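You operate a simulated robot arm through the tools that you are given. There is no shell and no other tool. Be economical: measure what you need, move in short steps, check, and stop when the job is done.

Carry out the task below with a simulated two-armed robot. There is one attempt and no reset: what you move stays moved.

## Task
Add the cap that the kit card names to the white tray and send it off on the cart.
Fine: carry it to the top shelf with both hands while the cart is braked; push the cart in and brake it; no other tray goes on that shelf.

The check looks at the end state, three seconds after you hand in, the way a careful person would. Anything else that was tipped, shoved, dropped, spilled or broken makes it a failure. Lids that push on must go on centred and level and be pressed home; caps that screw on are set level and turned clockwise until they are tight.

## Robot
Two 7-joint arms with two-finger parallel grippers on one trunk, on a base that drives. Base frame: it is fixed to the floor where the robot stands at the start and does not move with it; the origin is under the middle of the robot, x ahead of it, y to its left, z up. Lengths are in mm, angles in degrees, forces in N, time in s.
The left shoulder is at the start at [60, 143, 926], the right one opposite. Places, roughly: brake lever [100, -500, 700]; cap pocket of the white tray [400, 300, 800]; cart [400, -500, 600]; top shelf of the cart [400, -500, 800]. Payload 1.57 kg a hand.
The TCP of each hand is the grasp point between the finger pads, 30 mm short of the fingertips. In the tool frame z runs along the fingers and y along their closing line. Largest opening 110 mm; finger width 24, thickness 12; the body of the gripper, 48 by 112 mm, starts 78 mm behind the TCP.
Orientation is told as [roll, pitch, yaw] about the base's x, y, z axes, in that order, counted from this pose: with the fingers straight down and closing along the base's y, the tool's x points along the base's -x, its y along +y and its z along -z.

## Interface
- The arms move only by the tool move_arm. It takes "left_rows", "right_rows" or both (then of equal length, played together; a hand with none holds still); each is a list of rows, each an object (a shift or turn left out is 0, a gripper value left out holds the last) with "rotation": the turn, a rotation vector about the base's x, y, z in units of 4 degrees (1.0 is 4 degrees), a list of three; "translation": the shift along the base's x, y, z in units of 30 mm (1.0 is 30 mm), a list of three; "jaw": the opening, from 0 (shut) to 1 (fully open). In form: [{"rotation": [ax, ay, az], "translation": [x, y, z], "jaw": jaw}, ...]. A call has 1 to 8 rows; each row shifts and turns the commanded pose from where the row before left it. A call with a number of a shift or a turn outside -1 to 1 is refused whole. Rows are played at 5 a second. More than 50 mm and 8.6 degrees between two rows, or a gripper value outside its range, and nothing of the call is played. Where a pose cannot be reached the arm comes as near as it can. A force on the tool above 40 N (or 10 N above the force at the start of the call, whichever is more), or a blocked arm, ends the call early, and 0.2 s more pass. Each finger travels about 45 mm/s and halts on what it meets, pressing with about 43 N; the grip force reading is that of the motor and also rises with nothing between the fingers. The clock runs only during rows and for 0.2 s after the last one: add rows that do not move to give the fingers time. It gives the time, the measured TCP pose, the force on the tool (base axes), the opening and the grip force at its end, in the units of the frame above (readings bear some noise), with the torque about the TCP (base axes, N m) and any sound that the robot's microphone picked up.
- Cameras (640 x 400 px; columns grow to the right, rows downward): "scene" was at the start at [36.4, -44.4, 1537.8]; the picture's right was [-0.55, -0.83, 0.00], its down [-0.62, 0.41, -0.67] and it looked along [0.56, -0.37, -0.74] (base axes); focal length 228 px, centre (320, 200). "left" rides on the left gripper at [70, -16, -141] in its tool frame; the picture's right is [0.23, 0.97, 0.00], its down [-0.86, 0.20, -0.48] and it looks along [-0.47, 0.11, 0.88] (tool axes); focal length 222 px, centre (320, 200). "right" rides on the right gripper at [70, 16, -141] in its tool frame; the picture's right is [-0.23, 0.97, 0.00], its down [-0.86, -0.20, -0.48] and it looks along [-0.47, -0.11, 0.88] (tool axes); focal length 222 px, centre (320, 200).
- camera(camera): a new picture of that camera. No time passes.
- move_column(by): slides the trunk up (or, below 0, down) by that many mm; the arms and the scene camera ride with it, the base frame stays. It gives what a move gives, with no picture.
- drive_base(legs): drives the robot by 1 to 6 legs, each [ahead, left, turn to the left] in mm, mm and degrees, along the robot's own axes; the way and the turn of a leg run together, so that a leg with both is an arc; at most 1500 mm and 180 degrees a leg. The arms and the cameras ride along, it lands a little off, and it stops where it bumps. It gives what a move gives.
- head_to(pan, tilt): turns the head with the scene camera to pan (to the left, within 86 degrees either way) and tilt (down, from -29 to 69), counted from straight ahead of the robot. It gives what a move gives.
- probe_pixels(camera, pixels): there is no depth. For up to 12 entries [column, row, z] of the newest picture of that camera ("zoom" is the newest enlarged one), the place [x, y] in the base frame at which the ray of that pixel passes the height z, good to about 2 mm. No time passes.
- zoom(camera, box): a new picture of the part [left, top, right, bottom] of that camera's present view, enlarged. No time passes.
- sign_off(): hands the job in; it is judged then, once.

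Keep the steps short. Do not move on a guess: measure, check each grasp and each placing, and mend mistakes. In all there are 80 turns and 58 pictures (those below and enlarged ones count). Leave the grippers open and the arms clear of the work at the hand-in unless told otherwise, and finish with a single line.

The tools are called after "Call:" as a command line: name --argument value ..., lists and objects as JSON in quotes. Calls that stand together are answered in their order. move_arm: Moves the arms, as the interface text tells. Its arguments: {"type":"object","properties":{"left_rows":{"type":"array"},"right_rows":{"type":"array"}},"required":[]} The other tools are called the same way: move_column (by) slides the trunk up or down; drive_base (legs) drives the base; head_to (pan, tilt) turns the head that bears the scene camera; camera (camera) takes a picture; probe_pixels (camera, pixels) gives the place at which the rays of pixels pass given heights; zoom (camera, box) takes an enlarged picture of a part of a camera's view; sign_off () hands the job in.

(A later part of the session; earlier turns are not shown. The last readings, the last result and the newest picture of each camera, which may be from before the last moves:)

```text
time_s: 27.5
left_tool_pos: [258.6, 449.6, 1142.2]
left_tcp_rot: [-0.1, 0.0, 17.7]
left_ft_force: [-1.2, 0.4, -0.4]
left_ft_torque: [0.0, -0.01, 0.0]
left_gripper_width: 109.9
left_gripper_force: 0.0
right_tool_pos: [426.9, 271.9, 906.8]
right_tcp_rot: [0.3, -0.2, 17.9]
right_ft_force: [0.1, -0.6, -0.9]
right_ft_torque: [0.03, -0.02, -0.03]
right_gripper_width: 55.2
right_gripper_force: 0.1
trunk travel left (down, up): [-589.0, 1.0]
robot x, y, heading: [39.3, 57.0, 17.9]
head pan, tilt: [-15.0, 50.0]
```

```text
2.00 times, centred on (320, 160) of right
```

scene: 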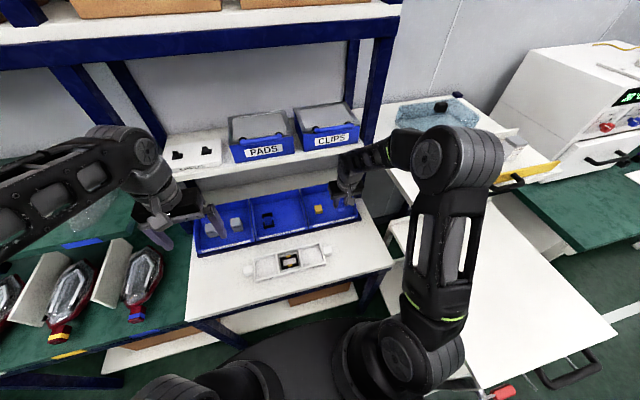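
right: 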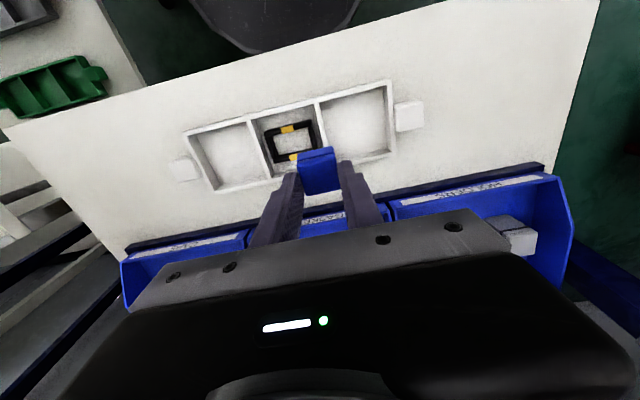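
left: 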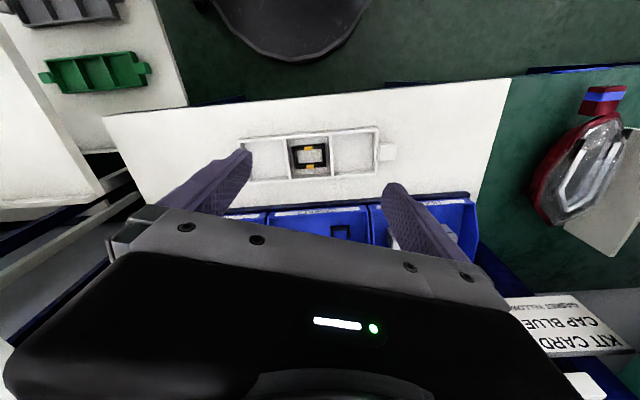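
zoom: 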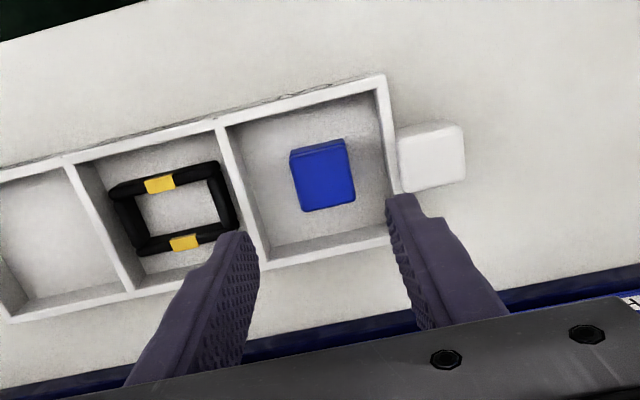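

The blue cap lies flat in the CAP pocket. Now the cart: I raise the right hand, back the robot off 250 mm and look right toward the cart and its lever.

Call:
drive_base --legs '[[-250, 0, 0]]'

Call:
head_to --pan -55 --tilt 42

Call:
camera --camera "scene"

```text
time_s: 29.3
left_tool_pos: [17.8, 373.0, 1141.8]
left_tcp_rot: [-0.1, -0.2, 18.0]
left_ft_force: [-0.6, 0.2, 0.6]
left_ft_torque: [0.01, -0.04, -0.02]
left_gripper_width: 110.1
left_gripper_force: 0.0
right_tool_pos: [186.9, 195.7, 906.0]
right_tcp_rot: [0.3, -0.1, 18.1]
right_ft_force: [0.2, -0.5, 1.1]
right_ft_torque: [0.02, -0.01, 0.02]
right_gripper_width: 55.1
right_gripper_force: 0.1
trunk travel left (down, up): [-589.0, 1.0]
robot x, y, heading: [-202.8, -14.9, 18.0]
head pan, tilt: [-15.0, 50.0]
```

```text
time_s: 30.4
left_tool_pos: [18.1, 374.1, 1143.5]
left_tcp_rot: [-0.1, 0.0, 17.9]
left_ft_force: [1.2, 0.1, 0.1]
left_ft_torque: [0.01, -0.02, -0.01]
left_gripper_width: 110.0
left_gripper_force: 0.2
right_tool_pos: [187.2, 196.0, 904.7]
right_tcp_rot: [0.3, -0.2, 18.1]
right_ft_force: [0.1, -0.5, 0.4]
right_ft_torque: [0.0, 0.0, 0.03]
right_gripper_width: 54.9
right_gripper_force: 0.1
trunk travel left (down, up): [-589.0, 1.0]
robot x, y, heading: [-200.8, -21.8, 18.0]
head pan, tilt: [-55.0, 42.0]
```

```text
24 pictures are left
```

scene: 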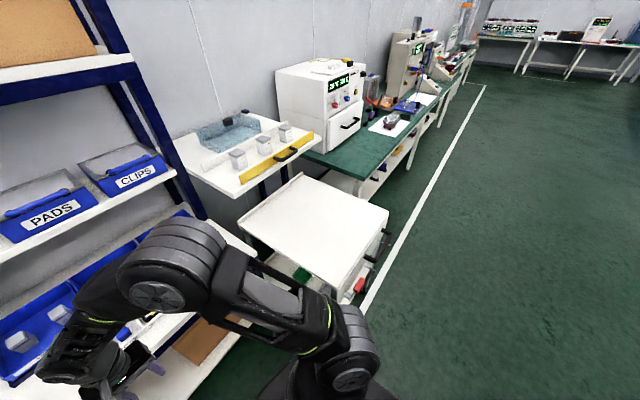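

The cart is clear now, with a white aisle line on the floor beside it. I zoom on the cart and probe its corners.

Call:
zoom --camera "scene" --box '[220, 140, 420, 330]'

Call:
probe_pixels --camera "scene" --pixels '[[241, 221, 800], [298, 175, 800], [388, 210, 800], [341, 290, 800], [366, 313, 0], [484, 85, 0], [430, 180, 0], [240, 190, 1050], [310, 140, 1050], [360, 285, 700], [386, 240, 750], [372, 262, 750]]'

```text
2.11 times, centred on (320, 235) of scene
```

zoom: 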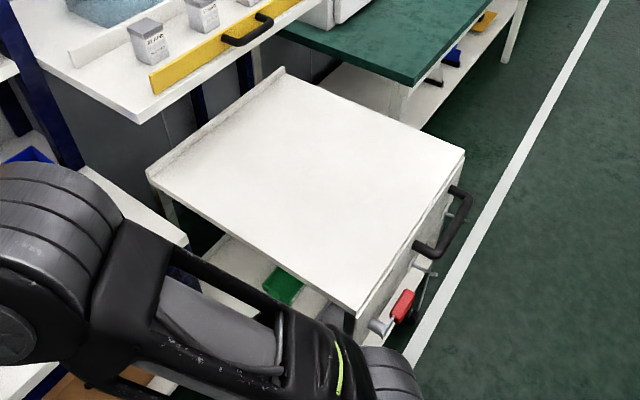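

```text
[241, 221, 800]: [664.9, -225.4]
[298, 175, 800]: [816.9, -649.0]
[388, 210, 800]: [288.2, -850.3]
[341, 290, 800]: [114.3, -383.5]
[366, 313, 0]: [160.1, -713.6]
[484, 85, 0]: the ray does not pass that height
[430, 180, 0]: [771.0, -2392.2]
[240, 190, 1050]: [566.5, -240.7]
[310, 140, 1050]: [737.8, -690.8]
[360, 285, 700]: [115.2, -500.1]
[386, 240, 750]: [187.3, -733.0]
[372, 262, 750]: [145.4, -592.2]
```

Cart: rim side under the station, handle end toward the aisle line, roughly square with the bench. I zoom on the lever and handle for the brake state.

Call:
zoom --camera "scene" --box '[335, 225, 415, 325]'

```text
4.00 times, centred on (375, 275) of scene
```

zoom: 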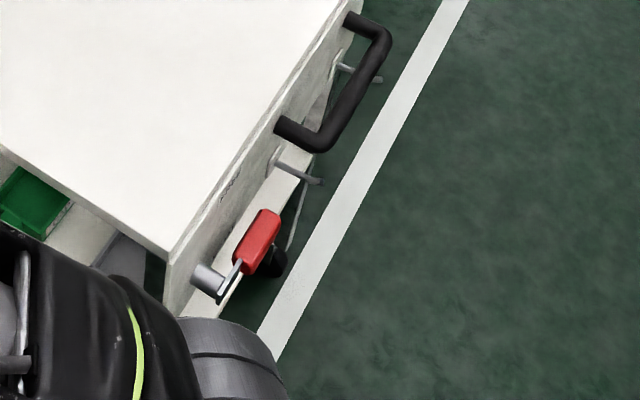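

I cannot read the lever state from here. I drive back and around to the cart's handle end (robot facing the station) to see the end panel.

Call:
drive_base --legs '[[-330, 0, 0], [0, -640, 0]]'

Call:
head_to --pan 0 --tilt 48

Call:
camera --camera "scene"

```text
time_s: 35.7
left_tool_pos: [-98.0, -339.5, 1142.1]
left_tcp_rot: [0.0, 0.0, 17.8]
left_ft_force: [0.3, 0.2, -0.3]
left_ft_torque: [0.01, -0.01, 0.0]
left_gripper_width: 109.8
left_gripper_force: 0.1
right_tool_pos: [69.1, -515.2, 905.7]
right_tcp_rot: [0.3, -0.2, 17.9]
right_ft_force: [-0.9, -0.1, -0.2]
right_ft_torque: [0.03, 0.01, 0.02]
right_gripper_width: 55.2
right_gripper_force: 0.0
trunk travel left (down, up): [-589.0, 1.0]
robot x, y, heading: [-320.4, -726.9, 17.7]
head pan, tilt: [-55.0, 42.0]
```

```text
time_s: 37.0
left_tool_pos: [-99.2, -338.1, 1142.9]
left_tcp_rot: [0.0, 0.0, 17.9]
left_ft_force: [-0.3, 0.1, 0.2]
left_ft_torque: [0.0, 0.01, 0.02]
left_gripper_width: 110.1
left_gripper_force: 0.0
right_tool_pos: [69.8, -515.7, 906.6]
right_tcp_rot: [0.3, -0.3, 17.8]
right_ft_force: [-0.4, 0.0, 0.2]
right_ft_torque: [-0.03, 0.01, 0.0]
right_gripper_width: 54.7
right_gripper_force: 0.1
trunk travel left (down, up): [-589.0, 1.0]
robot x, y, heading: [-317.8, -729.3, 17.5]
head pan, tilt: [0.0, 48.0]
```

```text
21 pictures are left
```

scene: 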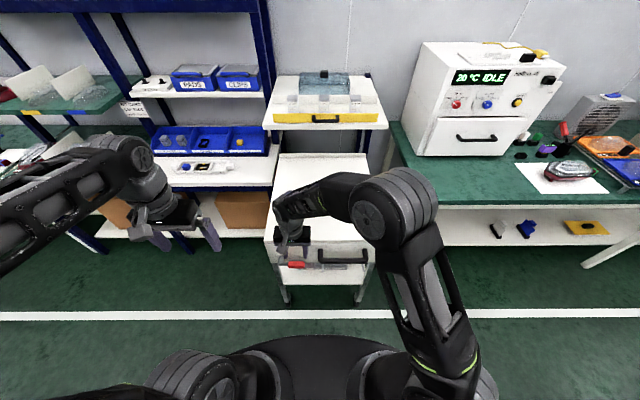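

A good view of the cart in its bay. I zoom on the cart end and the sign on the rack.

Call:
zoom --camera "scene" --box '[255, 225, 385, 315]'

Call:
zoom --camera "scene" --box '[110, 90, 166, 130]'

```text
4.44 times, centred on (320, 270) of scene
```

zoom: 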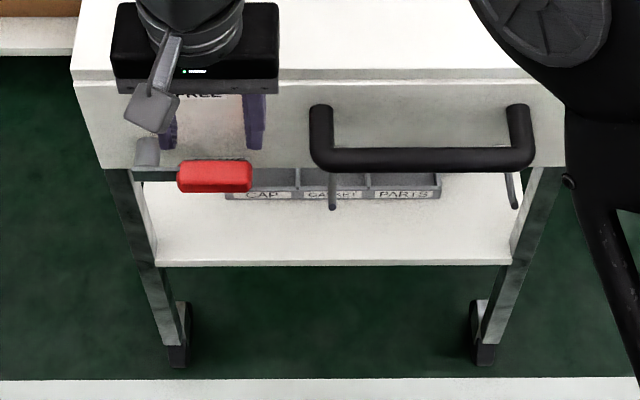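

```text
10.00 times, centred on (138, 110) of scene
```

zoom: 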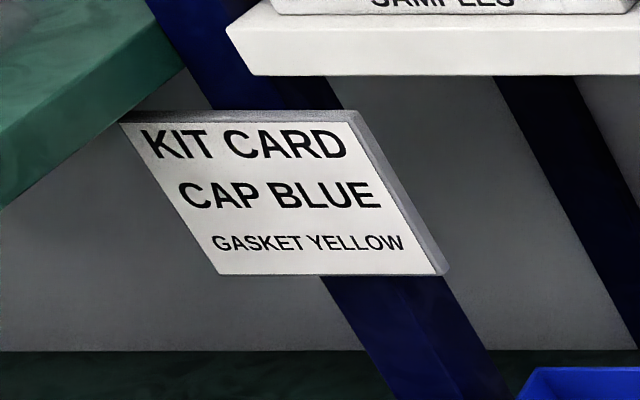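

The panel bears "FREE" above the lever, mostly hidden by the right hand. I raise and shift the hand to read it all.

Call:
move_arm --right_rows '[{"translation": [-0.3, -0.95, 1]}, {"translation": [-0.3, -0.95, 1]}, {"translation": [0.2, -0.95, 1]}, {"translation": [0.3, -0.95, 1]}, {"translation": [0.3, -0.95, 1]}, {"translation": [0.3, -0.95, 0]}, {"translation": [0.3, -0.95, 0]}, {"translation": [0.3, -0.95, 0]}]'

Call:
zoom --camera "scene" --box '[255, 215, 385, 305]'

```text
time_s: 38.8
left_tool_pos: [-98.6, -338.3, 1142.7]
left_tcp_rot: [0.0, 0.0, 17.9]
left_ft_force: [0.1, 0.1, -0.4]
left_ft_torque: [0.0, 0.0, -0.01]
left_gripper_width: 110.1
left_gripper_force: 0.0
right_tool_pos: [102.4, -744.2, 1056.2]
right_tcp_rot: [0.3, -0.2, 17.9]
right_ft_force: [0.5, 0.1, 0.6]
right_ft_torque: [0.01, 0.0, 0.01]
right_gripper_width: 55.4
right_gripper_force: 0.0
trunk travel left (down, up): [-589.0, 1.0]
robot x, y, heading: [-320.6, -728.3, 17.6]
head pan, tilt: [0.0, 48.0]
```

```text
4.44 times, centred on (320, 260) of scene
```

zoom: 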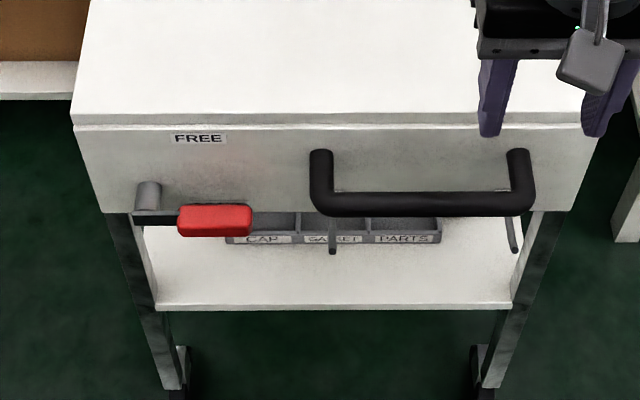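

The lever lies horizontal, FREE is printed up above it; a second label may be hidden behind the grip. I back off 150 mm and lower the trunk to view the panel from a flatter angle.

Call:
drive_base --legs '[[-170, 0, 0]]'

Call:
move_column --by -450

Call:
head_to --pan 5 --tilt 32

Call:
camera --camera "scene"

```text
time_s: 40.2
left_tool_pos: [-262.9, -389.9, 1142.1]
left_tcp_rot: [0.0, -0.1, 17.7]
left_ft_force: [-0.2, 0.1, 0.0]
left_ft_torque: [0.0, -0.02, -0.03]
left_gripper_width: 109.9
left_gripper_force: 0.1
right_tool_pos: [-63.1, -796.3, 1056.8]
right_tcp_rot: [0.3, -0.2, 17.9]
right_ft_force: [-0.1, 0.5, -0.3]
right_ft_torque: [0.0, -0.04, 0.02]
right_gripper_width: 55.0
right_gripper_force: 0.1
trunk travel left (down, up): [-589.0, 1.0]
robot x, y, heading: [-485.6, -784.4, 18.0]
head pan, tilt: [0.0, 48.0]
```

```text
refused: -450 is not a number from -400 to 400
```

```text
time_s: 41.0
left_tool_pos: [-262.4, -391.0, 1141.6]
left_tcp_rot: [0.0, 0.0, 17.8]
left_ft_force: [0.0, 0.3, 0.3]
left_ft_torque: [-0.02, -0.03, -0.03]
left_gripper_width: 109.7
left_gripper_force: 0.2
right_tool_pos: [-61.3, -795.4, 1055.6]
right_tcp_rot: [0.3, -0.2, 17.9]
right_ft_force: [0.4, -0.4, 0.0]
right_ft_torque: [0.02, 0.0, -0.01]
right_gripper_width: 55.1
right_gripper_force: 0.1
trunk travel left (down, up): [-589.0, 1.0]
robot x, y, heading: [-486.0, -779.8, 17.7]
head pan, tilt: [5.0, 32.0]
```

```text
17 pictures are left
```

scene: 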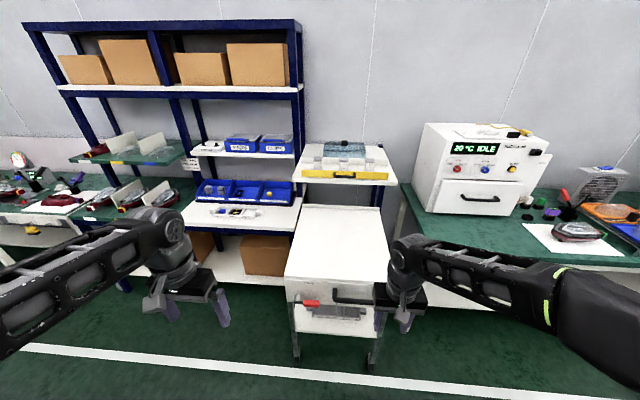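

Column limit is 400 per call. I lower 400 and zoom on the panel (expected near row 215).

Call:
move_column --by -400

Call:
zoom --camera "scene" --box '[260, 160, 404, 250]'

```text
time_s: 44.9
left_tool_pos: [-262.5, -390.0, 742.9]
left_tcp_rot: [0.0, 0.0, 17.9]
left_ft_force: [-1.0, -0.7, 0.0]
left_ft_torque: [0.01, 0.01, -0.01]
left_gripper_width: 110.1
left_gripper_force: 0.0
right_tool_pos: [-61.6, -796.0, 654.2]
right_tcp_rot: [0.3, -0.2, 17.9]
right_ft_force: [-0.2, -0.5, 0.4]
right_ft_torque: [-0.03, 0.01, -0.01]
right_gripper_width: 55.2
right_gripper_force: 0.0
trunk travel left (down, up): [-189.0, 401.0]
robot x, y, heading: [-485.1, -784.7, 17.8]
head pan, tilt: [5.0, 32.0]
```

```text
4.44 times, centred on (332, 205) of scene
```

zoom: 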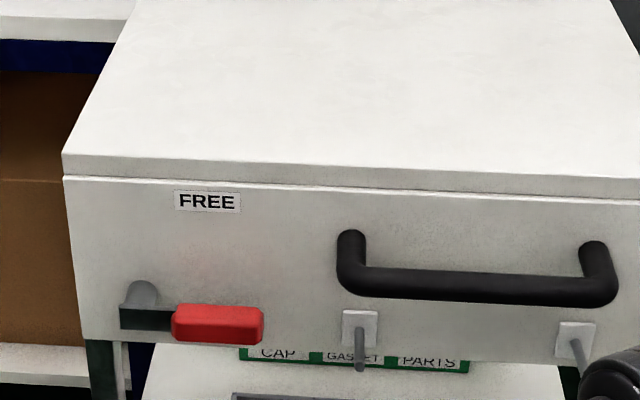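

The lever points horizontally, away from FREE, so it is most likely braked; I'll test with a light push. I probe panel, lever and handle points.

Call:
probe_pixels --camera "zoom" --pixels '[[63, 168, 800], [640, 190, 800], [140, 285, 700], [140, 285, 730], [218, 323, 690], [218, 323, 720], [355, 270, 700], [355, 270, 740], [600, 290, 700], [600, 290, 740], [350, 235, 740], [208, 201, 770]]'

```text
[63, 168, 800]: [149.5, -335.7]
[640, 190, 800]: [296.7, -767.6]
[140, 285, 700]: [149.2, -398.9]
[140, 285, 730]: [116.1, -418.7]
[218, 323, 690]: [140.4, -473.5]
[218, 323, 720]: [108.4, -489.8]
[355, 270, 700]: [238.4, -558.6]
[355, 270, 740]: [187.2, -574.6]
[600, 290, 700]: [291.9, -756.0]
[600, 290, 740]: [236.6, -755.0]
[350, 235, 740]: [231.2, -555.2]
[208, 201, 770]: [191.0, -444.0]
```

Triangulated: shelf top z≈831, lever hub z≈719, red grip at n≈-47, handle bar z≈775. I raise the trunk back up, then close the right jaw and lean the hand so the fingers point forward-down at 45°.

Call:
move_column --by 336

Call:
move_arm --right_rows '[{"rotation": [0.3, -0.95, 0], "translation": [0, 0, -1], "jaw": 0}, {"rotation": [0.3, -0.95, 0], "translation": [0, 0, -1]}, {"rotation": [0.3, -0.95, 0], "translation": [0, 0, -1]}, {"rotation": [0.3, -0.95, 0], "translation": [0, 0, -1]}, {"rotation": [0.3, -0.95, 0], "translation": [0, 0, -1]}, {"rotation": [0.3, -0.95, 0], "translation": [0, 0, -1]}, {"rotation": [0.3, -0.95, 0], "translation": [0, 0, 0]}, {"rotation": [0.3, -0.95, 0]}]'

Call:
move_arm --right_rows '[{"rotation": [0.3, -0.95, 0], "translation": [-0.3, 0.95, 0]}, {"rotation": [0.3, -0.95, 0], "translation": [-0.3, 0.95, 0]}, {"rotation": [0.3, -0.95, 0], "translation": [-0.3, 0.95, 0]}, {}]'

```text
time_s: 48.2
left_tool_pos: [-261.6, -390.3, 1077.5]
left_tcp_rot: [0.0, 0.0, 17.8]
left_ft_force: [-0.8, 1.0, -0.4]
left_ft_torque: [0.0, 0.01, -0.04]
left_gripper_width: 110.0
left_gripper_force: 0.1
right_tool_pos: [-63.6, -795.2, 991.3]
right_tcp_rot: [0.3, -0.2, 17.9]
right_ft_force: [-1.1, -0.1, 0.3]
right_ft_torque: [0.01, -0.03, 0.0]
right_gripper_width: 54.8
right_gripper_force: 0.0
trunk travel left (down, up): [-525.0, 65.0]
robot x, y, heading: [-483.2, -781.7, 17.8]
head pan, tilt: [5.0, 32.0]
```

```text
time_s: 50.0
left_tool_pos: [-263.0, -390.2, 1078.7]
left_tcp_rot: [0.0, 0.0, 17.8]
left_ft_force: [0.9, -0.7, 0.1]
left_ft_torque: [-0.01, 0.04, -0.02]
left_gripper_width: 110.1
left_gripper_force: 0.0
right_tool_pos: [-36.5, -779.7, 803.5]
right_tcp_rot: [0.2, -32.0, 17.9]
right_ft_force: [0.1, 0.6, 1.1]
right_ft_torque: [0.0, 0.01, -0.03]
right_gripper_width: 0.0
right_gripper_force: 21.2
right hand out of reach, approached as far as the arm can: row 6, 7, 8
trunk travel left (down, up): [-525.0, 65.0]
robot x, y, heading: [-483.8, -779.0, 18.0]
head pan, tilt: [5.0, 32.0]
```

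```text
time_s: 51.0
left_tool_pos: [-262.5, -391.0, 1077.9]
left_tcp_rot: [0.1, 0.0, 17.7]
left_ft_force: [0.2, 0.3, -0.2]
left_ft_torque: [-0.02, -0.03, -0.01]
left_gripper_width: 110.0
left_gripper_force: 0.0
right_tool_pos: [-63.3, -693.7, 805.8]
right_tcp_rot: [0.0, -44.1, 17.9]
right_ft_force: [0.1, 0.1, -0.5]
right_ft_torque: [0.0, -0.02, -0.01]
right_gripper_width: 0.2
right_gripper_force: 20.9
trunk travel left (down, up): [-525.0, 65.0]
robot x, y, heading: [-484.6, -779.9, 17.8]
head pan, tilt: [5.0, 32.0]
```

The hand is tilted 44°. I drive ahead 130 mm and line the fingertips up with the plain panel between lever and handle (t≈-568, tip z≈762).

Call:
drive_base --legs '[[130, 0, 0]]'

Call:
move_arm --right_rows '[{"translation": [-0.3, 0.95, -0.3]}, {"translation": [-0.3, 0.95, -0.4]}, {"translation": [-0.13, 0.4, 0]}, {"translation": [0.9, 0.29, 0]}, {}]'

Call:
camera --camera "right"

```text
time_s: 52.2
left_tool_pos: [-137.5, -349.2, 1078.2]
left_tcp_rot: [0.1, 0.1, 17.8]
left_ft_force: [0.4, -0.6, -0.2]
left_ft_torque: [-0.04, 0.03, -0.01]
left_gripper_width: 109.9
left_gripper_force: 0.2
right_tool_pos: [62.6, -653.1, 804.8]
right_tcp_rot: [0.0, -43.9, 17.9]
right_ft_force: [0.2, 0.4, -0.5]
right_ft_torque: [0.01, 0.03, 0.03]
right_gripper_width: 0.0
right_gripper_force: 21.6
trunk travel left (down, up): [-525.0, 65.0]
robot x, y, heading: [-361.8, -741.0, 17.5]
head pan, tilt: [5.0, 32.0]
```

```text
time_s: 53.5
left_tool_pos: [-139.6, -350.6, 1079.3]
left_tcp_rot: [0.1, 0.0, 17.8]
left_ft_force: [0.0, 0.0, 0.3]
left_ft_torque: [0.02, -0.02, 0.03]
left_gripper_width: 109.8
left_gripper_force: 0.1
right_tool_pos: [65.6, -577.2, 784.1]
right_tcp_rot: [-0.2, -43.9, 18.1]
right_ft_force: [0.0, 0.7, 0.5]
right_ft_torque: [-0.03, 0.01, 0.02]
right_gripper_width: 0.0
right_gripper_force: 21.4
trunk travel left (down, up): [-525.0, 65.0]
robot x, y, heading: [-358.3, -740.5, 17.7]
head pan, tilt: [5.0, 32.0]
```

```text
15 pictures are left
```

right: 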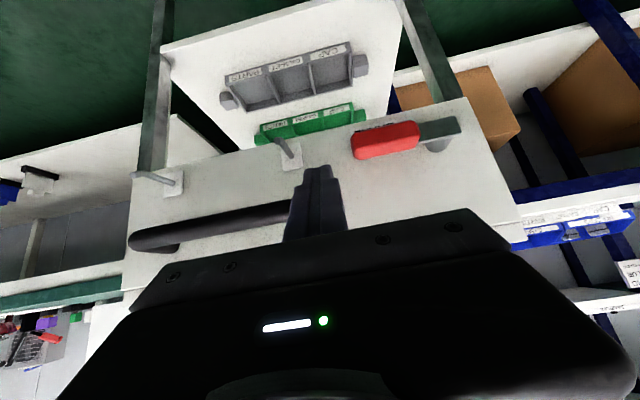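

The fingertips sit between lever and bar. I shift 8 mm left and advance slowly toward the panel to feel whether the cart gives.

Call:
move_arm --right_rows '[{"translation": [-0.08, 0.25, 0]}, {"translation": [0.63, 0.2, 0]}, {"translation": [0.63, 0.2, 0]}, {"translation": [0.63, 0.2, 0]}, {"translation": [0.32, 0.1, 0]}, {"translation": [0.32, 0.1, 0]}, {"translation": [0.32, 0.1, 0]}, {}]'

```text
time_s: 55.0
left_tool_pos: [-140.9, -351.7, 1078.8]
left_tcp_rot: [0.0, -0.1, 17.8]
left_ft_force: [-0.6, 0.1, -0.2]
left_ft_torque: [-0.02, 0.04, -0.03]
left_gripper_width: 110.1
left_gripper_force: 0.1
right_tool_pos: [134.5, -543.3, 781.9]
right_tcp_rot: [0.0, -43.1, 18.3]
right_ft_force: [-14.3, -6.4, 8.3]
right_ft_torque: [-0.01, -0.01, -0.09]
right_gripper_width: 0.0
right_gripper_force: 20.7
trunk travel left (down, up): [-525.0, 65.0]
robot x, y, heading: [-358.9, -741.8, 17.9]
head pan, tilt: [5.0, 32.0]
stopped in row 7 (right hand): the force on the tool passed its limit (the readings are from after the stop); the commanded pose is now the measured one
```

The panel took ~40 N without rolling (panel at n≈-10): the cart is braked as it stands. Now I fetch the tray: back off and drive left so the robot faces the tray, still clear of the bench.

Call:
drive_base --legs '[[-150, 0, 0], [0, 633, 0]]'

Call:
move_arm --right_rows '[{"rotation": [-0.3, 0.95, 0], "translation": [0, 0, 1], "jaw": 0.6}, {"rotation": [-0.3, 0.95, 0], "translation": [0, 0, 1]}, {"rotation": [-0.3, 0.95, 0], "translation": [0, 0, 1]}, {"rotation": [-0.3, 0.95, 0], "translation": [0, 0, 1]}, {"rotation": [-0.3, 0.95, 0], "translation": [0, 0, 1]}, {"rotation": [-0.3, 0.95, 0], "translation": [0, 0, 1]}, {"rotation": [-0.3, 0.95, 0]}, {"rotation": [-0.3, 0.95, 0]}]' --left_rows '[{"rotation": [0, 0, -1], "jaw": 0.6}, {"rotation": [0, 0, -1]}, {"rotation": [0, 0, -1]}, {"rotation": [0, 0, -1]}, {"rotation": [0, 0, -1]}, {"rotation": [0, 0, -1]}, {"rotation": [0, 0, -1]}, {"rotation": [0, 0, -1]}]'

```text
time_s: 59.5
left_tool_pos: [-476.6, 205.0, 1076.4]
left_tcp_rot: [-0.2, 0.0, 18.1]
left_ft_force: [-1.4, 0.2, 0.9]
left_ft_torque: [-0.02, 0.0, -0.01]
left_gripper_width: 110.3
left_gripper_force: 0.0
right_tool_pos: [-197.0, 13.3, 780.7]
right_tcp_rot: [-0.1, -43.1, 18.5]
right_ft_force: [0.0, -0.4, 0.0]
right_ft_torque: [-0.02, 0.0, -0.06]
right_gripper_width: 0.0
right_gripper_force: 21.3
trunk travel left (down, up): [-525.0, 65.0]
robot x, y, heading: [-694.5, -186.6, 18.0]
head pan, tilt: [5.0, 32.0]
```

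```text
time_s: 61.3
left_tool_pos: [-476.4, 204.2, 1079.2]
left_tcp_rot: [0.1, 0.0, -14.0]
left_ft_force: [-0.3, 0.1, 0.7]
left_ft_torque: [0.0, 0.03, -0.03]
left_gripper_width: 66.0
left_gripper_force: 0.0
right_tool_pos: [-196.9, 13.3, 960.6]
right_tcp_rot: [0.6, -11.4, 18.3]
right_ft_force: [0.5, 0.2, -0.6]
right_ft_torque: [-0.01, -0.01, 0.04]
right_gripper_width: 65.9
right_gripper_force: 0.1
trunk travel left (down, up): [-525.0, 65.0]
robot x, y, heading: [-698.9, -184.8, 17.7]
head pan, tilt: [5.0, 32.0]
```

Continuing: level the right hand, start yawing both hands so their jaws will close across the tray's width, and bring them to ±150 mm.

Call:
move_arm --right_rows '[{"rotation": [-0.28, 0.9, 0], "translation": [-0.07, -0.84, 0.3]}, {"rotation": [-0.28, 0.9, 0], "translation": [-0.07, -0.84, 0.3]}, {"rotation": [-0.28, 0.9, 0], "translation": [-0.07, -0.84, 0.3]}, {"rotation": [0, 0, 1], "translation": [-0.07, -0.84, 0]}, {"rotation": [0, 0, 1], "translation": [-0.07, -0.84, 0]}, {"rotation": [0, 0, 1], "translation": [-0.07, -0.84, 0]}, {"rotation": [0, 0, 1], "translation": [-0.07, -0.84, 0]}, {"rotation": [0, 0, 1], "translation": [-0.07, -0.84, 0]}]' --left_rows '[{"rotation": [0, 0, -1], "translation": [0.7, -0.45, 0]}, {"rotation": [0, 0, -1], "translation": [0.7, -0.45, 0]}, {"rotation": [0, 0, -1], "translation": [0.7, -0.45, 0]}, {"rotation": [0, 0, -1], "translation": [0.7, -0.45, 0]}, {"rotation": [0, 0, -1], "translation": [0.7, -0.45, 0]}, {"rotation": [0, 0, -1], "translation": [0.7, -0.45, 0]}, {"rotation": [0, 0, -1], "translation": [0.7, -0.45, 0]}, {"rotation": [0, 0, -1], "translation": [0.7, -0.45, 0]}]'

Call:
move_arm --right_rows '[{"rotation": [0, 0, 1]}, {"rotation": [0, 0, 1]}, {"rotation": [0, 0, 1]}, {"rotation": [0, 0, 1]}, {"rotation": [0, 0, 1]}, {"rotation": [0, 0, 1]}, {"rotation": [0, 0, 1]}, {"rotation": [0, 0, 1]}]' --left_rows '[{"rotation": [0, 0, -1]}, {"rotation": [0, 0, -1]}, {"rotation": [0, 0, -1]}, {"rotation": [0, 0, -1]}, {"rotation": [0, 0, -1]}, {"rotation": [0, 0, -1]}, {"rotation": [0, 0, -0.5]}, {}]'

Call:
move_arm --right_rows '[{"rotation": [0, 0, 1]}, {"rotation": [0, 0, 1]}, {"rotation": [0, 0, 1]}, {"rotation": [0, 0, 1]}, {"rotation": [0, 0, 1]}, {"rotation": [0, 0, 1]}, {"rotation": [0, 0, 1]}, {"rotation": [0, 0, 1]}]'

```text
time_s: 63.1
left_tool_pos: [-307.5, 95.5, 1079.1]
left_tcp_rot: [-0.1, 0.0, -46.1]
left_ft_force: [-1.0, -0.3, -0.1]
left_ft_torque: [0.02, 0.01, -0.01]
left_gripper_width: 66.0
left_gripper_force: 0.0
right_tool_pos: [-214.0, -190.0, 986.6]
right_tcp_rot: [0.7, 0.0, 38.3]
right_ft_force: [0.8, 0.5, 0.2]
right_ft_torque: [0.01, -0.02, -0.01]
right_gripper_width: 66.2
right_gripper_force: 0.1
trunk travel left (down, up): [-525.0, 65.0]
robot x, y, heading: [-694.9, -184.0, 17.7]
head pan, tilt: [5.0, 32.0]
```

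```text
time_s: 64.9
left_tool_pos: [-308.5, 95.9, 1078.5]
left_tcp_rot: [0.0, 0.1, -72.1]
left_ft_force: [0.1, 0.2, -0.1]
left_ft_torque: [-0.01, 0.02, -0.04]
left_gripper_width: 65.8
left_gripper_force: 0.1
right_tool_pos: [-213.9, -189.6, 987.5]
right_tcp_rot: [0.7, -0.1, 70.4]
right_ft_force: [0.1, 0.5, -0.2]
right_ft_torque: [-0.01, -0.03, -0.02]
right_gripper_width: 65.7
right_gripper_force: 0.2
trunk travel left (down, up): [-525.0, 65.0]
robot x, y, heading: [-696.4, -184.7, 18.0]
head pan, tilt: [5.0, 32.0]
```

```text
time_s: 66.7
left_tool_pos: [-307.5, 95.8, 1077.7]
left_tcp_rot: [0.0, 0.0, -72.0]
left_ft_force: [1.0, -1.3, -0.2]
left_ft_torque: [0.08, 0.0, 0.0]
left_gripper_width: 66.0
left_gripper_force: 0.0
right_tool_pos: [-214.7, -189.3, 988.6]
right_tcp_rot: [0.7, -0.1, 102.3]
right_ft_force: [0.0, 0.1, -0.1]
right_ft_torque: [0.0, 0.02, -0.01]
right_gripper_width: 66.0
right_gripper_force: 0.0
trunk travel left (down, up): [-525.0, 65.0]
robot x, y, heading: [-696.7, -187.2, 18.0]
head pan, tilt: [5.0, 32.0]
```

Yaw nearly done. I finish the right yaw, lower the left hand to match, then drive ahead 745 so the hands come over the tray's handles.

Call:
move_arm --right_rows '[{"rotation": [0, 0, 0.72]}, {"rotation": [0, 0, 0.7]}, {}, {}]' --left_rows '[{"translation": [0, 0, -0.8]}, {"translation": [0, 0, -0.8]}, {"translation": [0, 0, -0.8]}, {"translation": [0, 0, -0.6]}]'

Call:
drive_base --legs '[[745, 0, 0]]'

Call:
camera --camera "right"

Call:
camera --camera "left"

```text
time_s: 67.7
left_tool_pos: [-307.3, 95.8, 987.3]
left_tcp_rot: [0.0, 0.0, -71.9]
left_ft_force: [0.6, 0.7, -0.3]
left_ft_torque: [0.0, 0.01, -0.02]
left_gripper_width: 66.2
left_gripper_force: 0.1
right_tool_pos: [-213.5, -190.2, 987.3]
right_tcp_rot: [0.7, -0.1, 107.9]
right_ft_force: [-0.3, -0.4, -0.1]
right_ft_torque: [-0.01, 0.0, 0.0]
right_gripper_width: 65.8
right_gripper_force: 0.1
trunk travel left (down, up): [-525.0, 65.0]
robot x, y, heading: [-696.1, -187.5, 17.8]
head pan, tilt: [5.0, 32.0]
```

```text
time_s: 71.7
left_tool_pos: [399.3, 326.2, 988.2]
left_tcp_rot: [-0.1, 0.0, -72.0]
left_ft_force: [0.0, 0.9, 0.0]
left_ft_torque: [0.03, 0.02, 0.01]
left_gripper_width: 65.9
left_gripper_force: 0.0
right_tool_pos: [494.0, 40.4, 988.0]
right_tcp_rot: [0.7, -0.2, 108.0]
right_ft_force: [-0.2, 0.0, -0.6]
right_ft_torque: [0.02, -0.02, 0.01]
right_gripper_width: 66.2
right_gripper_force: 0.1
trunk travel left (down, up): [-525.0, 65.0]
robot x, y, heading: [10.5, 46.2, 18.1]
head pan, tilt: [5.0, 32.0]
```

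```text
14 pictures are left
```

right: 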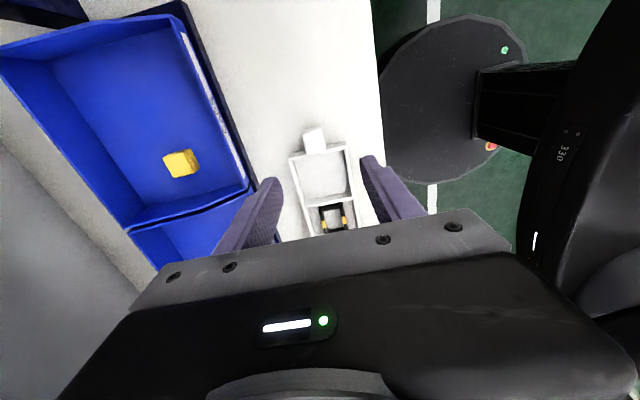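

```text
13 pictures are left
```

left: 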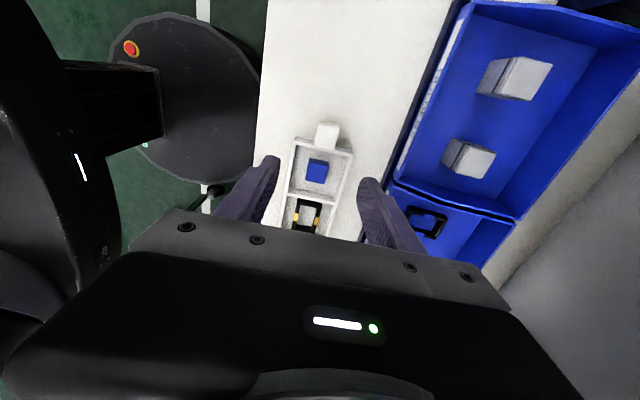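

Both handles are in view. I probe them.

Call:
probe_pixels --camera "right" --pixels '[[303, 130, 800], [323, 125, 800], [328, 150, 800], [307, 154, 800], [315, 139, 800], [289, 158, 805], [346, 146, 805]]'

Call:
probe_pixels --camera "left" --pixels '[[318, 124, 800], [339, 124, 800], [337, 149, 800], [314, 147, 800], [327, 136, 800], [297, 140, 805], [352, 155, 805]]'

Call:
zoom --camera "left" --box '[256, 100, 400, 190]'

```text
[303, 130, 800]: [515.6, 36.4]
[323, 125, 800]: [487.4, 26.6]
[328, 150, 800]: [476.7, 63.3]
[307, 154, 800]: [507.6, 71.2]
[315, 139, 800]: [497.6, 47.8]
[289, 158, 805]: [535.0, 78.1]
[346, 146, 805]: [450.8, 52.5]
```

```text
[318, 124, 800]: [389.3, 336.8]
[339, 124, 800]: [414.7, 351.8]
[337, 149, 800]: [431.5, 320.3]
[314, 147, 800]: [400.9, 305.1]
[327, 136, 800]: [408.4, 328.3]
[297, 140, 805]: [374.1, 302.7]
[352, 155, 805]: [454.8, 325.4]
```

```text
4.44 times, centred on (328, 145) of left
```

zoom: 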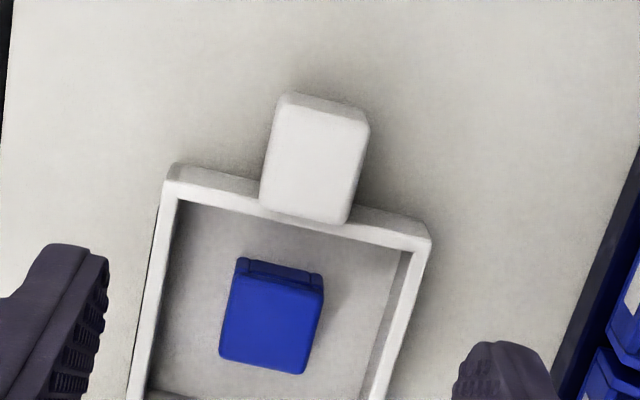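

Handle centres: left ≈(409,329), right ≈(497,48). I align both hands and descend with open jaws around the handles.

Call:
move_arm --left_rows '[{"translation": [0.29, 0.12, 0]}, {"translation": [0, 0, -0.9]}, {"translation": [0, 0, -0.9]}, {"translation": [0, 0, -0.9]}, {"translation": [0, 0, -0.9]}, {"translation": [0, 0, -0.9]}, {"translation": [0, 0, -0.6]}, {"translation": [0, 0, -0.3]}]' --right_rows '[{"translation": [0.11, 0.24, 0]}, {"translation": [0, 0, -0.9]}, {"translation": [0, 0, -0.9]}, {"translation": [0, 0, -0.9]}, {"translation": [0, 0, -0.9]}, {"translation": [0, 0, -0.9]}, {"translation": [0, 0, -0.6]}, {"translation": [0, 0, -0.3]}]'

Call:
camera --camera "right"

Call:
camera --camera "left"

```text
time_s: 73.5
left_tool_pos: [407.8, 329.8, 824.7]
left_tcp_rot: [0.0, 0.1, -72.0]
left_ft_force: [0.7, -0.3, 0.8]
left_ft_torque: [-0.01, 0.01, 0.0]
left_gripper_width: 65.9
left_gripper_force: 0.0
right_tool_pos: [496.5, 45.8, 827.0]
right_tcp_rot: [0.6, -0.1, 108.1]
right_ft_force: [-0.1, -0.5, 0.7]
right_ft_torque: [-0.02, 0.01, -0.03]
right_gripper_width: 66.1
right_gripper_force: 0.0
trunk travel left (down, up): [-525.0, 65.0]
robot x, y, heading: [7.4, 39.5, 18.0]
head pan, tilt: [5.0, 32.0]
```

```text
11 pictures are left
```

right: 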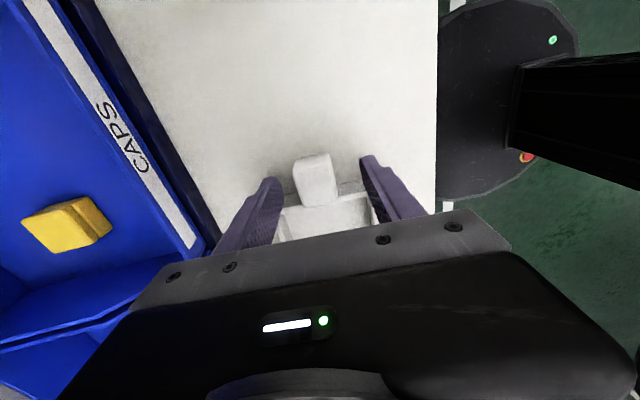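

```text
10 pictures are left
```

left: 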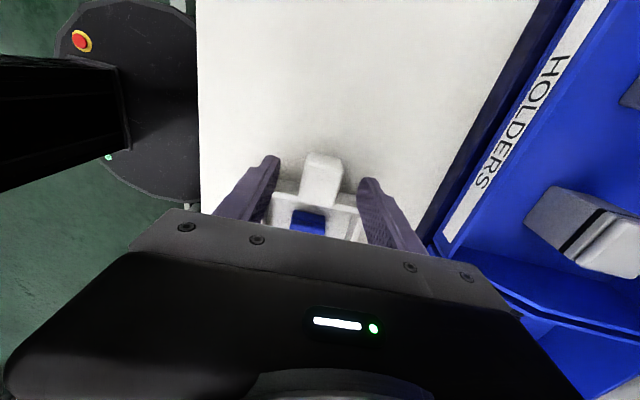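

The handles sit between the jaws. Small centring (right +6, left +3 mm forward), 5 mm lower, then I close both.

Call:
move_arm --left_rows '[{"translation": [0.09, 0.03, -0.15]}, {}, {"jaw": 0.15}, {}, {}, {}, {}]' --right_rows '[{"translation": [0.18, 0.06, -0.22]}, {}, {"jaw": 0.15}, {}, {}, {}, {}]'

```text
time_s: 75.1
left_tool_pos: [409.6, 329.3, 820.5]
left_tcp_rot: [0.1, 0.0, -72.0]
left_ft_force: [-0.6, 0.1, 0.0]
left_ft_torque: [-0.13, 0.27, -0.02]
left_gripper_width: 29.6
left_gripper_force: 39.4
right_tool_pos: [501.4, 49.6, 818.3]
right_tcp_rot: [0.6, -0.2, 108.1]
right_ft_force: [0.2, -0.8, -0.2]
right_ft_torque: [0.11, -0.4, 0.05]
right_gripper_width: 29.3
right_gripper_force: 39.2
trunk travel left (down, up): [-525.0, 65.0]
robot x, y, heading: [11.7, 44.2, 17.9]
head pan, tilt: [5.0, 32.0]
```

Both gripped at ~29.5 mm. I lift both hands together, slowly, 120 mm.

Call:
move_arm --left_rows '[{"translation": [0, 0, 0.2]}, {"translation": [0, 0, 0.4]}, {"translation": [0, 0, 0.6]}, {"translation": [0, 0, 0.6]}, {"translation": [0, 0, 0.6]}, {"translation": [0, 0, 0.6]}, {"translation": [0, 0, 0.6]}, {"translation": [0, 0, 0.4]}]' --right_rows '[{"translation": [0, 0, 0.2]}, {"translation": [0, 0, 0.4]}, {"translation": [0, 0, 0.6]}, {"translation": [0, 0, 0.6]}, {"translation": [0, 0, 0.6]}, {"translation": [0, 0, 0.6]}, {"translation": [0, 0, 0.6]}, {"translation": [0, 0, 0.4]}]'

Call:
head_to --pan 0 --tilt 55

Call:
camera --camera "scene"

```text
time_s: 76.9
left_tool_pos: [410.3, 329.3, 940.9]
left_tcp_rot: [-0.1, 0.0, -72.0]
left_ft_force: [-1.0, 2.5, 0.8]
left_ft_torque: [-0.07, 0.48, -0.04]
left_gripper_width: 29.4
left_gripper_force: 39.3
right_tool_pos: [501.4, 49.2, 939.8]
right_tcp_rot: [0.6, 0.0, 107.9]
right_ft_force: [1.2, -1.1, -4.2]
right_ft_torque: [-0.67, -0.68, -0.28]
right_gripper_width: 29.5
right_gripper_force: 39.0
trunk travel left (down, up): [-525.0, 65.0]
robot x, y, heading: [13.8, 42.6, 18.2]
head pan, tilt: [5.0, 32.0]
```

```text
time_s: 77.8
left_tool_pos: [410.2, 329.5, 941.2]
left_tcp_rot: [0.0, -0.1, -72.0]
left_ft_force: [-2.4, 3.4, 1.8]
left_ft_torque: [-0.48, 0.26, -0.26]
left_gripper_width: 29.4
left_gripper_force: 39.1
right_tool_pos: [501.5, 47.8, 939.1]
right_tcp_rot: [0.7, 0.1, 107.9]
right_ft_force: [2.5, -2.5, -4.3]
right_ft_torque: [-0.46, -0.55, -0.08]
right_gripper_width: 29.4
right_gripper_force: 39.4
trunk travel left (down, up): [-525.0, 65.0]
robot x, y, heading: [8.0, 42.6, 18.3]
head pan, tilt: [0.0, 55.0]
```

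```text
9 pictures are left
```

scene: 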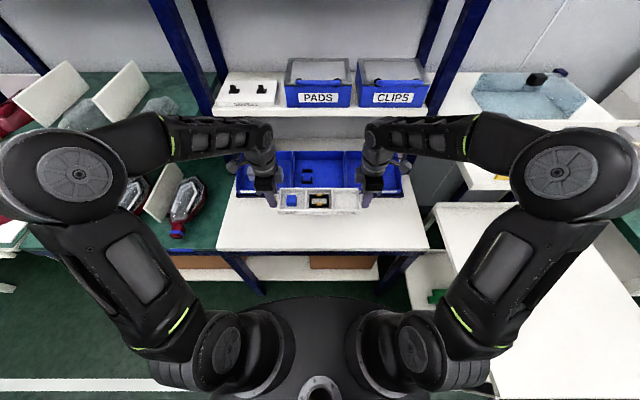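

The tray is lifted level with both hands, cap and gasket inside. I drive back, then right to the cart's handle end, then 100 mm ahead, staying above the shelf height.

Call:
drive_base --legs '[[-540, 0, 0], [0, -658, 0], [100, 0, 0]]'

Call:
camera --camera "scene"

```text
time_s: 84.9
left_tool_pos: [199.1, -431.2, 940.7]
left_tcp_rot: [-0.1, 0.0, -71.9]
left_ft_force: [-2.2, 2.8, -2.1]
left_ft_torque: [-0.04, 0.44, -0.04]
left_gripper_width: 29.6
left_gripper_force: 38.5
right_tool_pos: [290.9, -711.3, 939.7]
right_tcp_rot: [0.8, 0.0, 108.0]
right_ft_force: [0.9, -3.4, -1.4]
right_ft_torque: [-0.02, -0.34, -0.02]
right_gripper_width: 29.7
right_gripper_force: 39.6
trunk travel left (down, up): [-525.0, 65.0]
robot x, y, heading: [-198.2, -723.0, 17.9]
head pan, tilt: [0.0, 55.0]
```

```text
8 pictures are left
```

scene: 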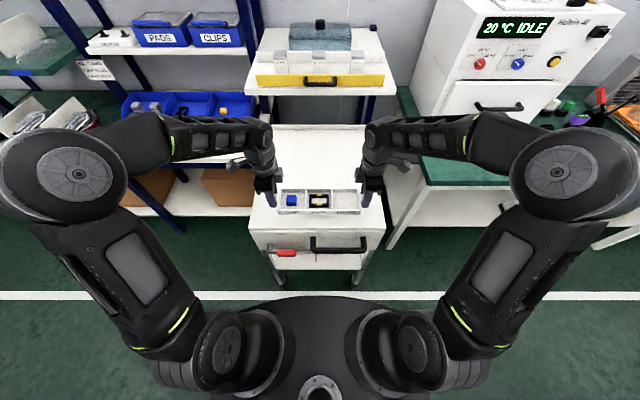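

The tray hangs over the shelf's front. I move both hands 52 mm further in, then lower until near the shelf (expected TCP z≈871).

Call:
move_arm --left_rows '[{"translation": [0.8, 0.26, 0]}, {"translation": [0.8, 0.26, 0]}, {"translation": [0, 0, -0.6]}, {"translation": [0, 0, -0.6]}, {"translation": [0, 0, -0.4]}, {"translation": [0, 0, -0.3]}, {"translation": [0, 0, -0.2]}, {}]' --right_rows '[{"translation": [0.8, 0.26, 0]}, {"translation": [0.8, 0.26, 0]}, {"translation": [0, 0, -0.6]}, {"translation": [0, 0, -0.6]}, {"translation": [0, 0, -0.4]}, {"translation": [0, 0, -0.3]}, {"translation": [0, 0, -0.2]}, {}]'

```text
time_s: 86.7
left_tool_pos: [246.2, -417.2, 881.7]
left_tcp_rot: [0.3, 0.0, -72.0]
left_ft_force: [-1.1, 5.6, 15.7]
left_ft_torque: [0.21, 0.52, -0.3]
left_gripper_width: 29.4
left_gripper_force: 39.3
right_tool_pos: [336.9, -696.7, 880.0]
right_tcp_rot: [0.3, 0.1, 108.0]
right_ft_force: [7.8, -2.5, 21.6]
right_ft_torque: [-0.93, -0.69, -0.09]
right_gripper_width: 29.2
right_gripper_force: 39.2
trunk travel left (down, up): [-525.0, 65.0]
robot x, y, heading: [-199.4, -719.4, 18.1]
head pan, tilt: [0.0, 55.0]
```

Both sides feel the shelf (16 and 22 N) at equal height. I ease up 1 mm and open both jaws.

Call:
move_arm --left_rows '[{"translation": [0, 0, 0.03]}, {"jaw": 0.5}, {}, {}, {"translation": [0, 0, 0.5]}, {"translation": [0, 0, 0.9]}, {"translation": [0, 0, 0.9]}]' --right_rows '[{"translation": [0, 0, 0.03]}, {"jaw": 0.5}, {}, {}, {"translation": [0, 0, 0.5]}, {"translation": [0, 0, 0.9]}, {"translation": [0, 0, 0.9]}]'

Call:
zoom --camera "scene" --box '[230, 110, 410, 280]'

```text
time_s: 88.3
left_tool_pos: [244.8, -416.7, 947.3]
left_tcp_rot: [0.0, -0.1, -71.9]
left_ft_force: [-0.2, -0.4, 0.0]
left_ft_torque: [0.0, -0.06, -0.04]
left_gripper_width: 55.1
left_gripper_force: 0.0
right_tool_pos: [336.3, -697.9, 946.5]
right_tcp_rot: [0.6, 0.0, 108.2]
right_ft_force: [-0.8, 0.5, -0.1]
right_ft_torque: [0.01, -0.03, -0.01]
right_gripper_width: 55.2
right_gripper_force: 0.1
trunk travel left (down, up): [-525.0, 65.0]
robot x, y, heading: [-203.1, -719.0, 18.0]
head pan, tilt: [0.0, 55.0]
```

```text
2.35 times, centred on (320, 195) of scene
```

zoom: 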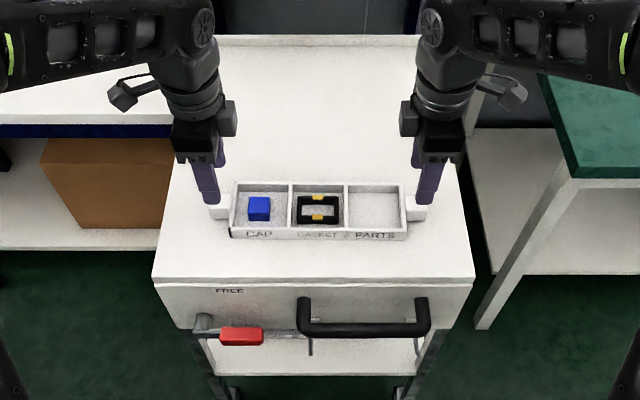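

The tray stands properly on the top shelf. I back off 250 mm, move the left hand aside, and turn the right hand back to its earlier yaw, then close and lean it 44°.

Call:
drive_base --legs '[[-250, 0, 0]]'

Call:
move_arm --right_rows '[{"rotation": [0, 0, -1]}, {"rotation": [0, 0, -1]}, {"rotation": [0, 0, -1]}, {"rotation": [0, 0, -1]}, {"rotation": [0, 0, -1]}, {"rotation": [0, 0, -1]}, {"rotation": [0, 0, -1]}, {"rotation": [0, 0, -1]}]' --left_rows '[{"translation": [-0.7, 0.2, 0.5]}, {"translation": [-0.7, 0.2, 0.5]}, {"translation": [-0.7, 0.2, 0.5]}, {"translation": [-0.7, 0.2, 0.5]}, {"translation": [-0.7, 0.2, 0.5]}, {"translation": [-0.7, 0.2, 0.5]}, {"translation": [-0.7, 0.2, 0.5]}, {}]'

Call:
move_arm --right_rows '[{"rotation": [0, 0, -1]}, {"rotation": [0, 0, -1]}, {"rotation": [0, 0, -1]}, {"rotation": [0, 0, -1]}, {"rotation": [0, 0, -1]}, {"rotation": [0, 0, -1]}, {"rotation": [0, 0, -1]}, {"rotation": [0, 0, -1]}]'

Call:
move_arm --right_rows '[{"rotation": [0, 0, -1], "jaw": 0}, {"rotation": [0, 0, -1]}, {"rotation": [0, 0, -1]}, {"rotation": [0, 0, -1]}, {"rotation": [0, 0, -1]}, {"rotation": [0, 0, -1]}, {"rotation": [0, 0, -0.5]}, {}]'

Call:
move_arm --right_rows '[{"rotation": [0.3, -0.95, 0], "translation": [-0.75, 0.25, -0.6]}, {"rotation": [0.3, -0.95, 0], "translation": [-0.75, 0.25, -0.6]}, {"rotation": [0.3, -0.95, 0], "translation": [-0.75, 0.25, -0.6]}, {"rotation": [0.3, -0.95, 0], "translation": [-0.75, 0.25, -0.6]}, {"rotation": [0.3, -0.95, 0], "translation": [-0.2, 0.4, -0.6]}, {"rotation": [0.3, -0.95, 0], "translation": [-0.2, 0.5, -0.6]}, {"rotation": [0.3, -0.95, 0], "translation": [0, 0.5, -0.6]}, {"rotation": [0.3, -0.95, 0], "translation": [0, 0.4, -0.6]}]'

Call:
move_arm --right_rows '[{"rotation": [0.3, -0.95, 0]}, {"rotation": [0.3, -0.95, 0]}, {"rotation": [0.3, -0.95, 0]}, {}]'

```text
time_s: 90.2
left_tool_pos: [7.1, -493.2, 948.1]
left_tcp_rot: [0.0, 0.0, -71.9]
left_ft_force: [-0.1, -0.3, 0.9]
left_ft_torque: [0.01, 0.0, -0.01]
left_gripper_width: 54.8
left_gripper_force: 0.0
right_tool_pos: [99.5, -773.6, 946.0]
right_tcp_rot: [0.6, 0.0, 108.1]
right_ft_force: [0.0, 0.2, -1.0]
right_ft_torque: [0.0, -0.02, 0.02]
right_gripper_width: 55.1
right_gripper_force: 0.0
trunk travel left (down, up): [-525.0, 65.0]
robot x, y, heading: [-439.7, -797.2, 18.2]
head pan, tilt: [0.0, 55.0]
```

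```text
time_s: 92.0
left_tool_pos: [-139.1, -452.9, 1050.7]
left_tcp_rot: [-0.1, 0.0, -72.0]
left_ft_force: [0.3, 0.4, -0.3]
left_ft_torque: [0.01, 0.0, -0.04]
left_gripper_width: 54.8
left_gripper_force: 0.1
right_tool_pos: [101.7, -774.6, 945.3]
right_tcp_rot: [0.6, -0.1, 75.9]
right_ft_force: [0.5, 0.4, -0.3]
right_ft_torque: [-0.01, -0.02, -0.01]
right_gripper_width: 55.2
right_gripper_force: 0.1
trunk travel left (down, up): [-525.0, 65.0]
robot x, y, heading: [-438.9, -798.0, 18.1]
head pan, tilt: [0.0, 55.0]
```

```text
time_s: 93.8
left_tool_pos: [-139.5, -452.9, 1052.5]
left_tcp_rot: [0.0, -0.1, -71.9]
left_ft_force: [-0.6, -0.4, -0.5]
left_ft_torque: [0.01, 0.03, -0.02]
left_gripper_width: 54.9
left_gripper_force: 0.0
right_tool_pos: [99.6, -774.3, 945.7]
right_tcp_rot: [0.7, -0.2, 44.1]
right_ft_force: [0.2, 0.2, -0.3]
right_ft_torque: [0.01, 0.02, -0.01]
right_gripper_width: 54.9
right_gripper_force: 0.1
trunk travel left (down, up): [-525.0, 65.0]
robot x, y, heading: [-440.7, -795.7, 18.1]
head pan, tilt: [0.0, 55.0]
```

```text
time_s: 95.5
left_tool_pos: [-138.0, -452.1, 1051.8]
left_tcp_rot: [0.0, 0.1, -71.9]
left_ft_force: [0.1, 1.2, -0.6]
left_ft_torque: [0.01, 0.03, 0.0]
left_gripper_width: 55.0
left_gripper_force: 0.0
right_tool_pos: [99.3, -774.0, 946.1]
right_tcp_rot: [0.7, 0.0, 18.1]
right_ft_force: [-0.7, -1.8, 0.4]
right_ft_torque: [0.01, -0.02, 0.02]
right_gripper_width: 0.0
right_gripper_force: 21.2
trunk travel left (down, up): [-525.0, 65.0]
robot x, y, heading: [-439.9, -793.5, 18.3]
head pan, tilt: [0.0, 55.0]
```

```text
time_s: 97.3
left_tool_pos: [-139.3, -452.0, 1052.0]
left_tcp_rot: [0.0, 0.0, -71.9]
left_ft_force: [0.0, 0.3, -0.8]
left_ft_torque: [-0.01, -0.03, 0.01]
left_gripper_width: 54.7
left_gripper_force: 0.1
right_tool_pos: [-0.9, -690.1, 801.3]
right_tcp_rot: [0.5, -32.0, 18.1]
right_ft_force: [-0.1, 0.8, 0.4]
right_ft_torque: [0.01, -0.04, 0.02]
right_gripper_width: 0.3
right_gripper_force: 21.2
trunk travel left (down, up): [-525.0, 65.0]
robot x, y, heading: [-435.5, -796.5, 18.4]
head pan, tilt: [0.0, 55.0]
```

```text
time_s: 98.3
left_tool_pos: [-136.8, -451.7, 1053.1]
left_tcp_rot: [0.0, 0.0, -72.0]
left_ft_force: [-0.2, 0.8, -1.7]
left_ft_torque: [-0.02, -0.02, 0.01]
left_gripper_width: 55.1
left_gripper_force: 0.0
right_tool_pos: [-1.6, -690.9, 802.5]
right_tcp_rot: [0.2, -43.9, 18.4]
right_ft_force: [-0.3, -0.4, 0.6]
right_ft_torque: [0.02, -0.01, 0.04]
right_gripper_width: 0.0
right_gripper_force: 21.4
trunk travel left (down, up): [-525.0, 65.0]
robot x, y, heading: [-442.1, -800.1, 18.1]
head pan, tilt: [0.0, 55.0]
```

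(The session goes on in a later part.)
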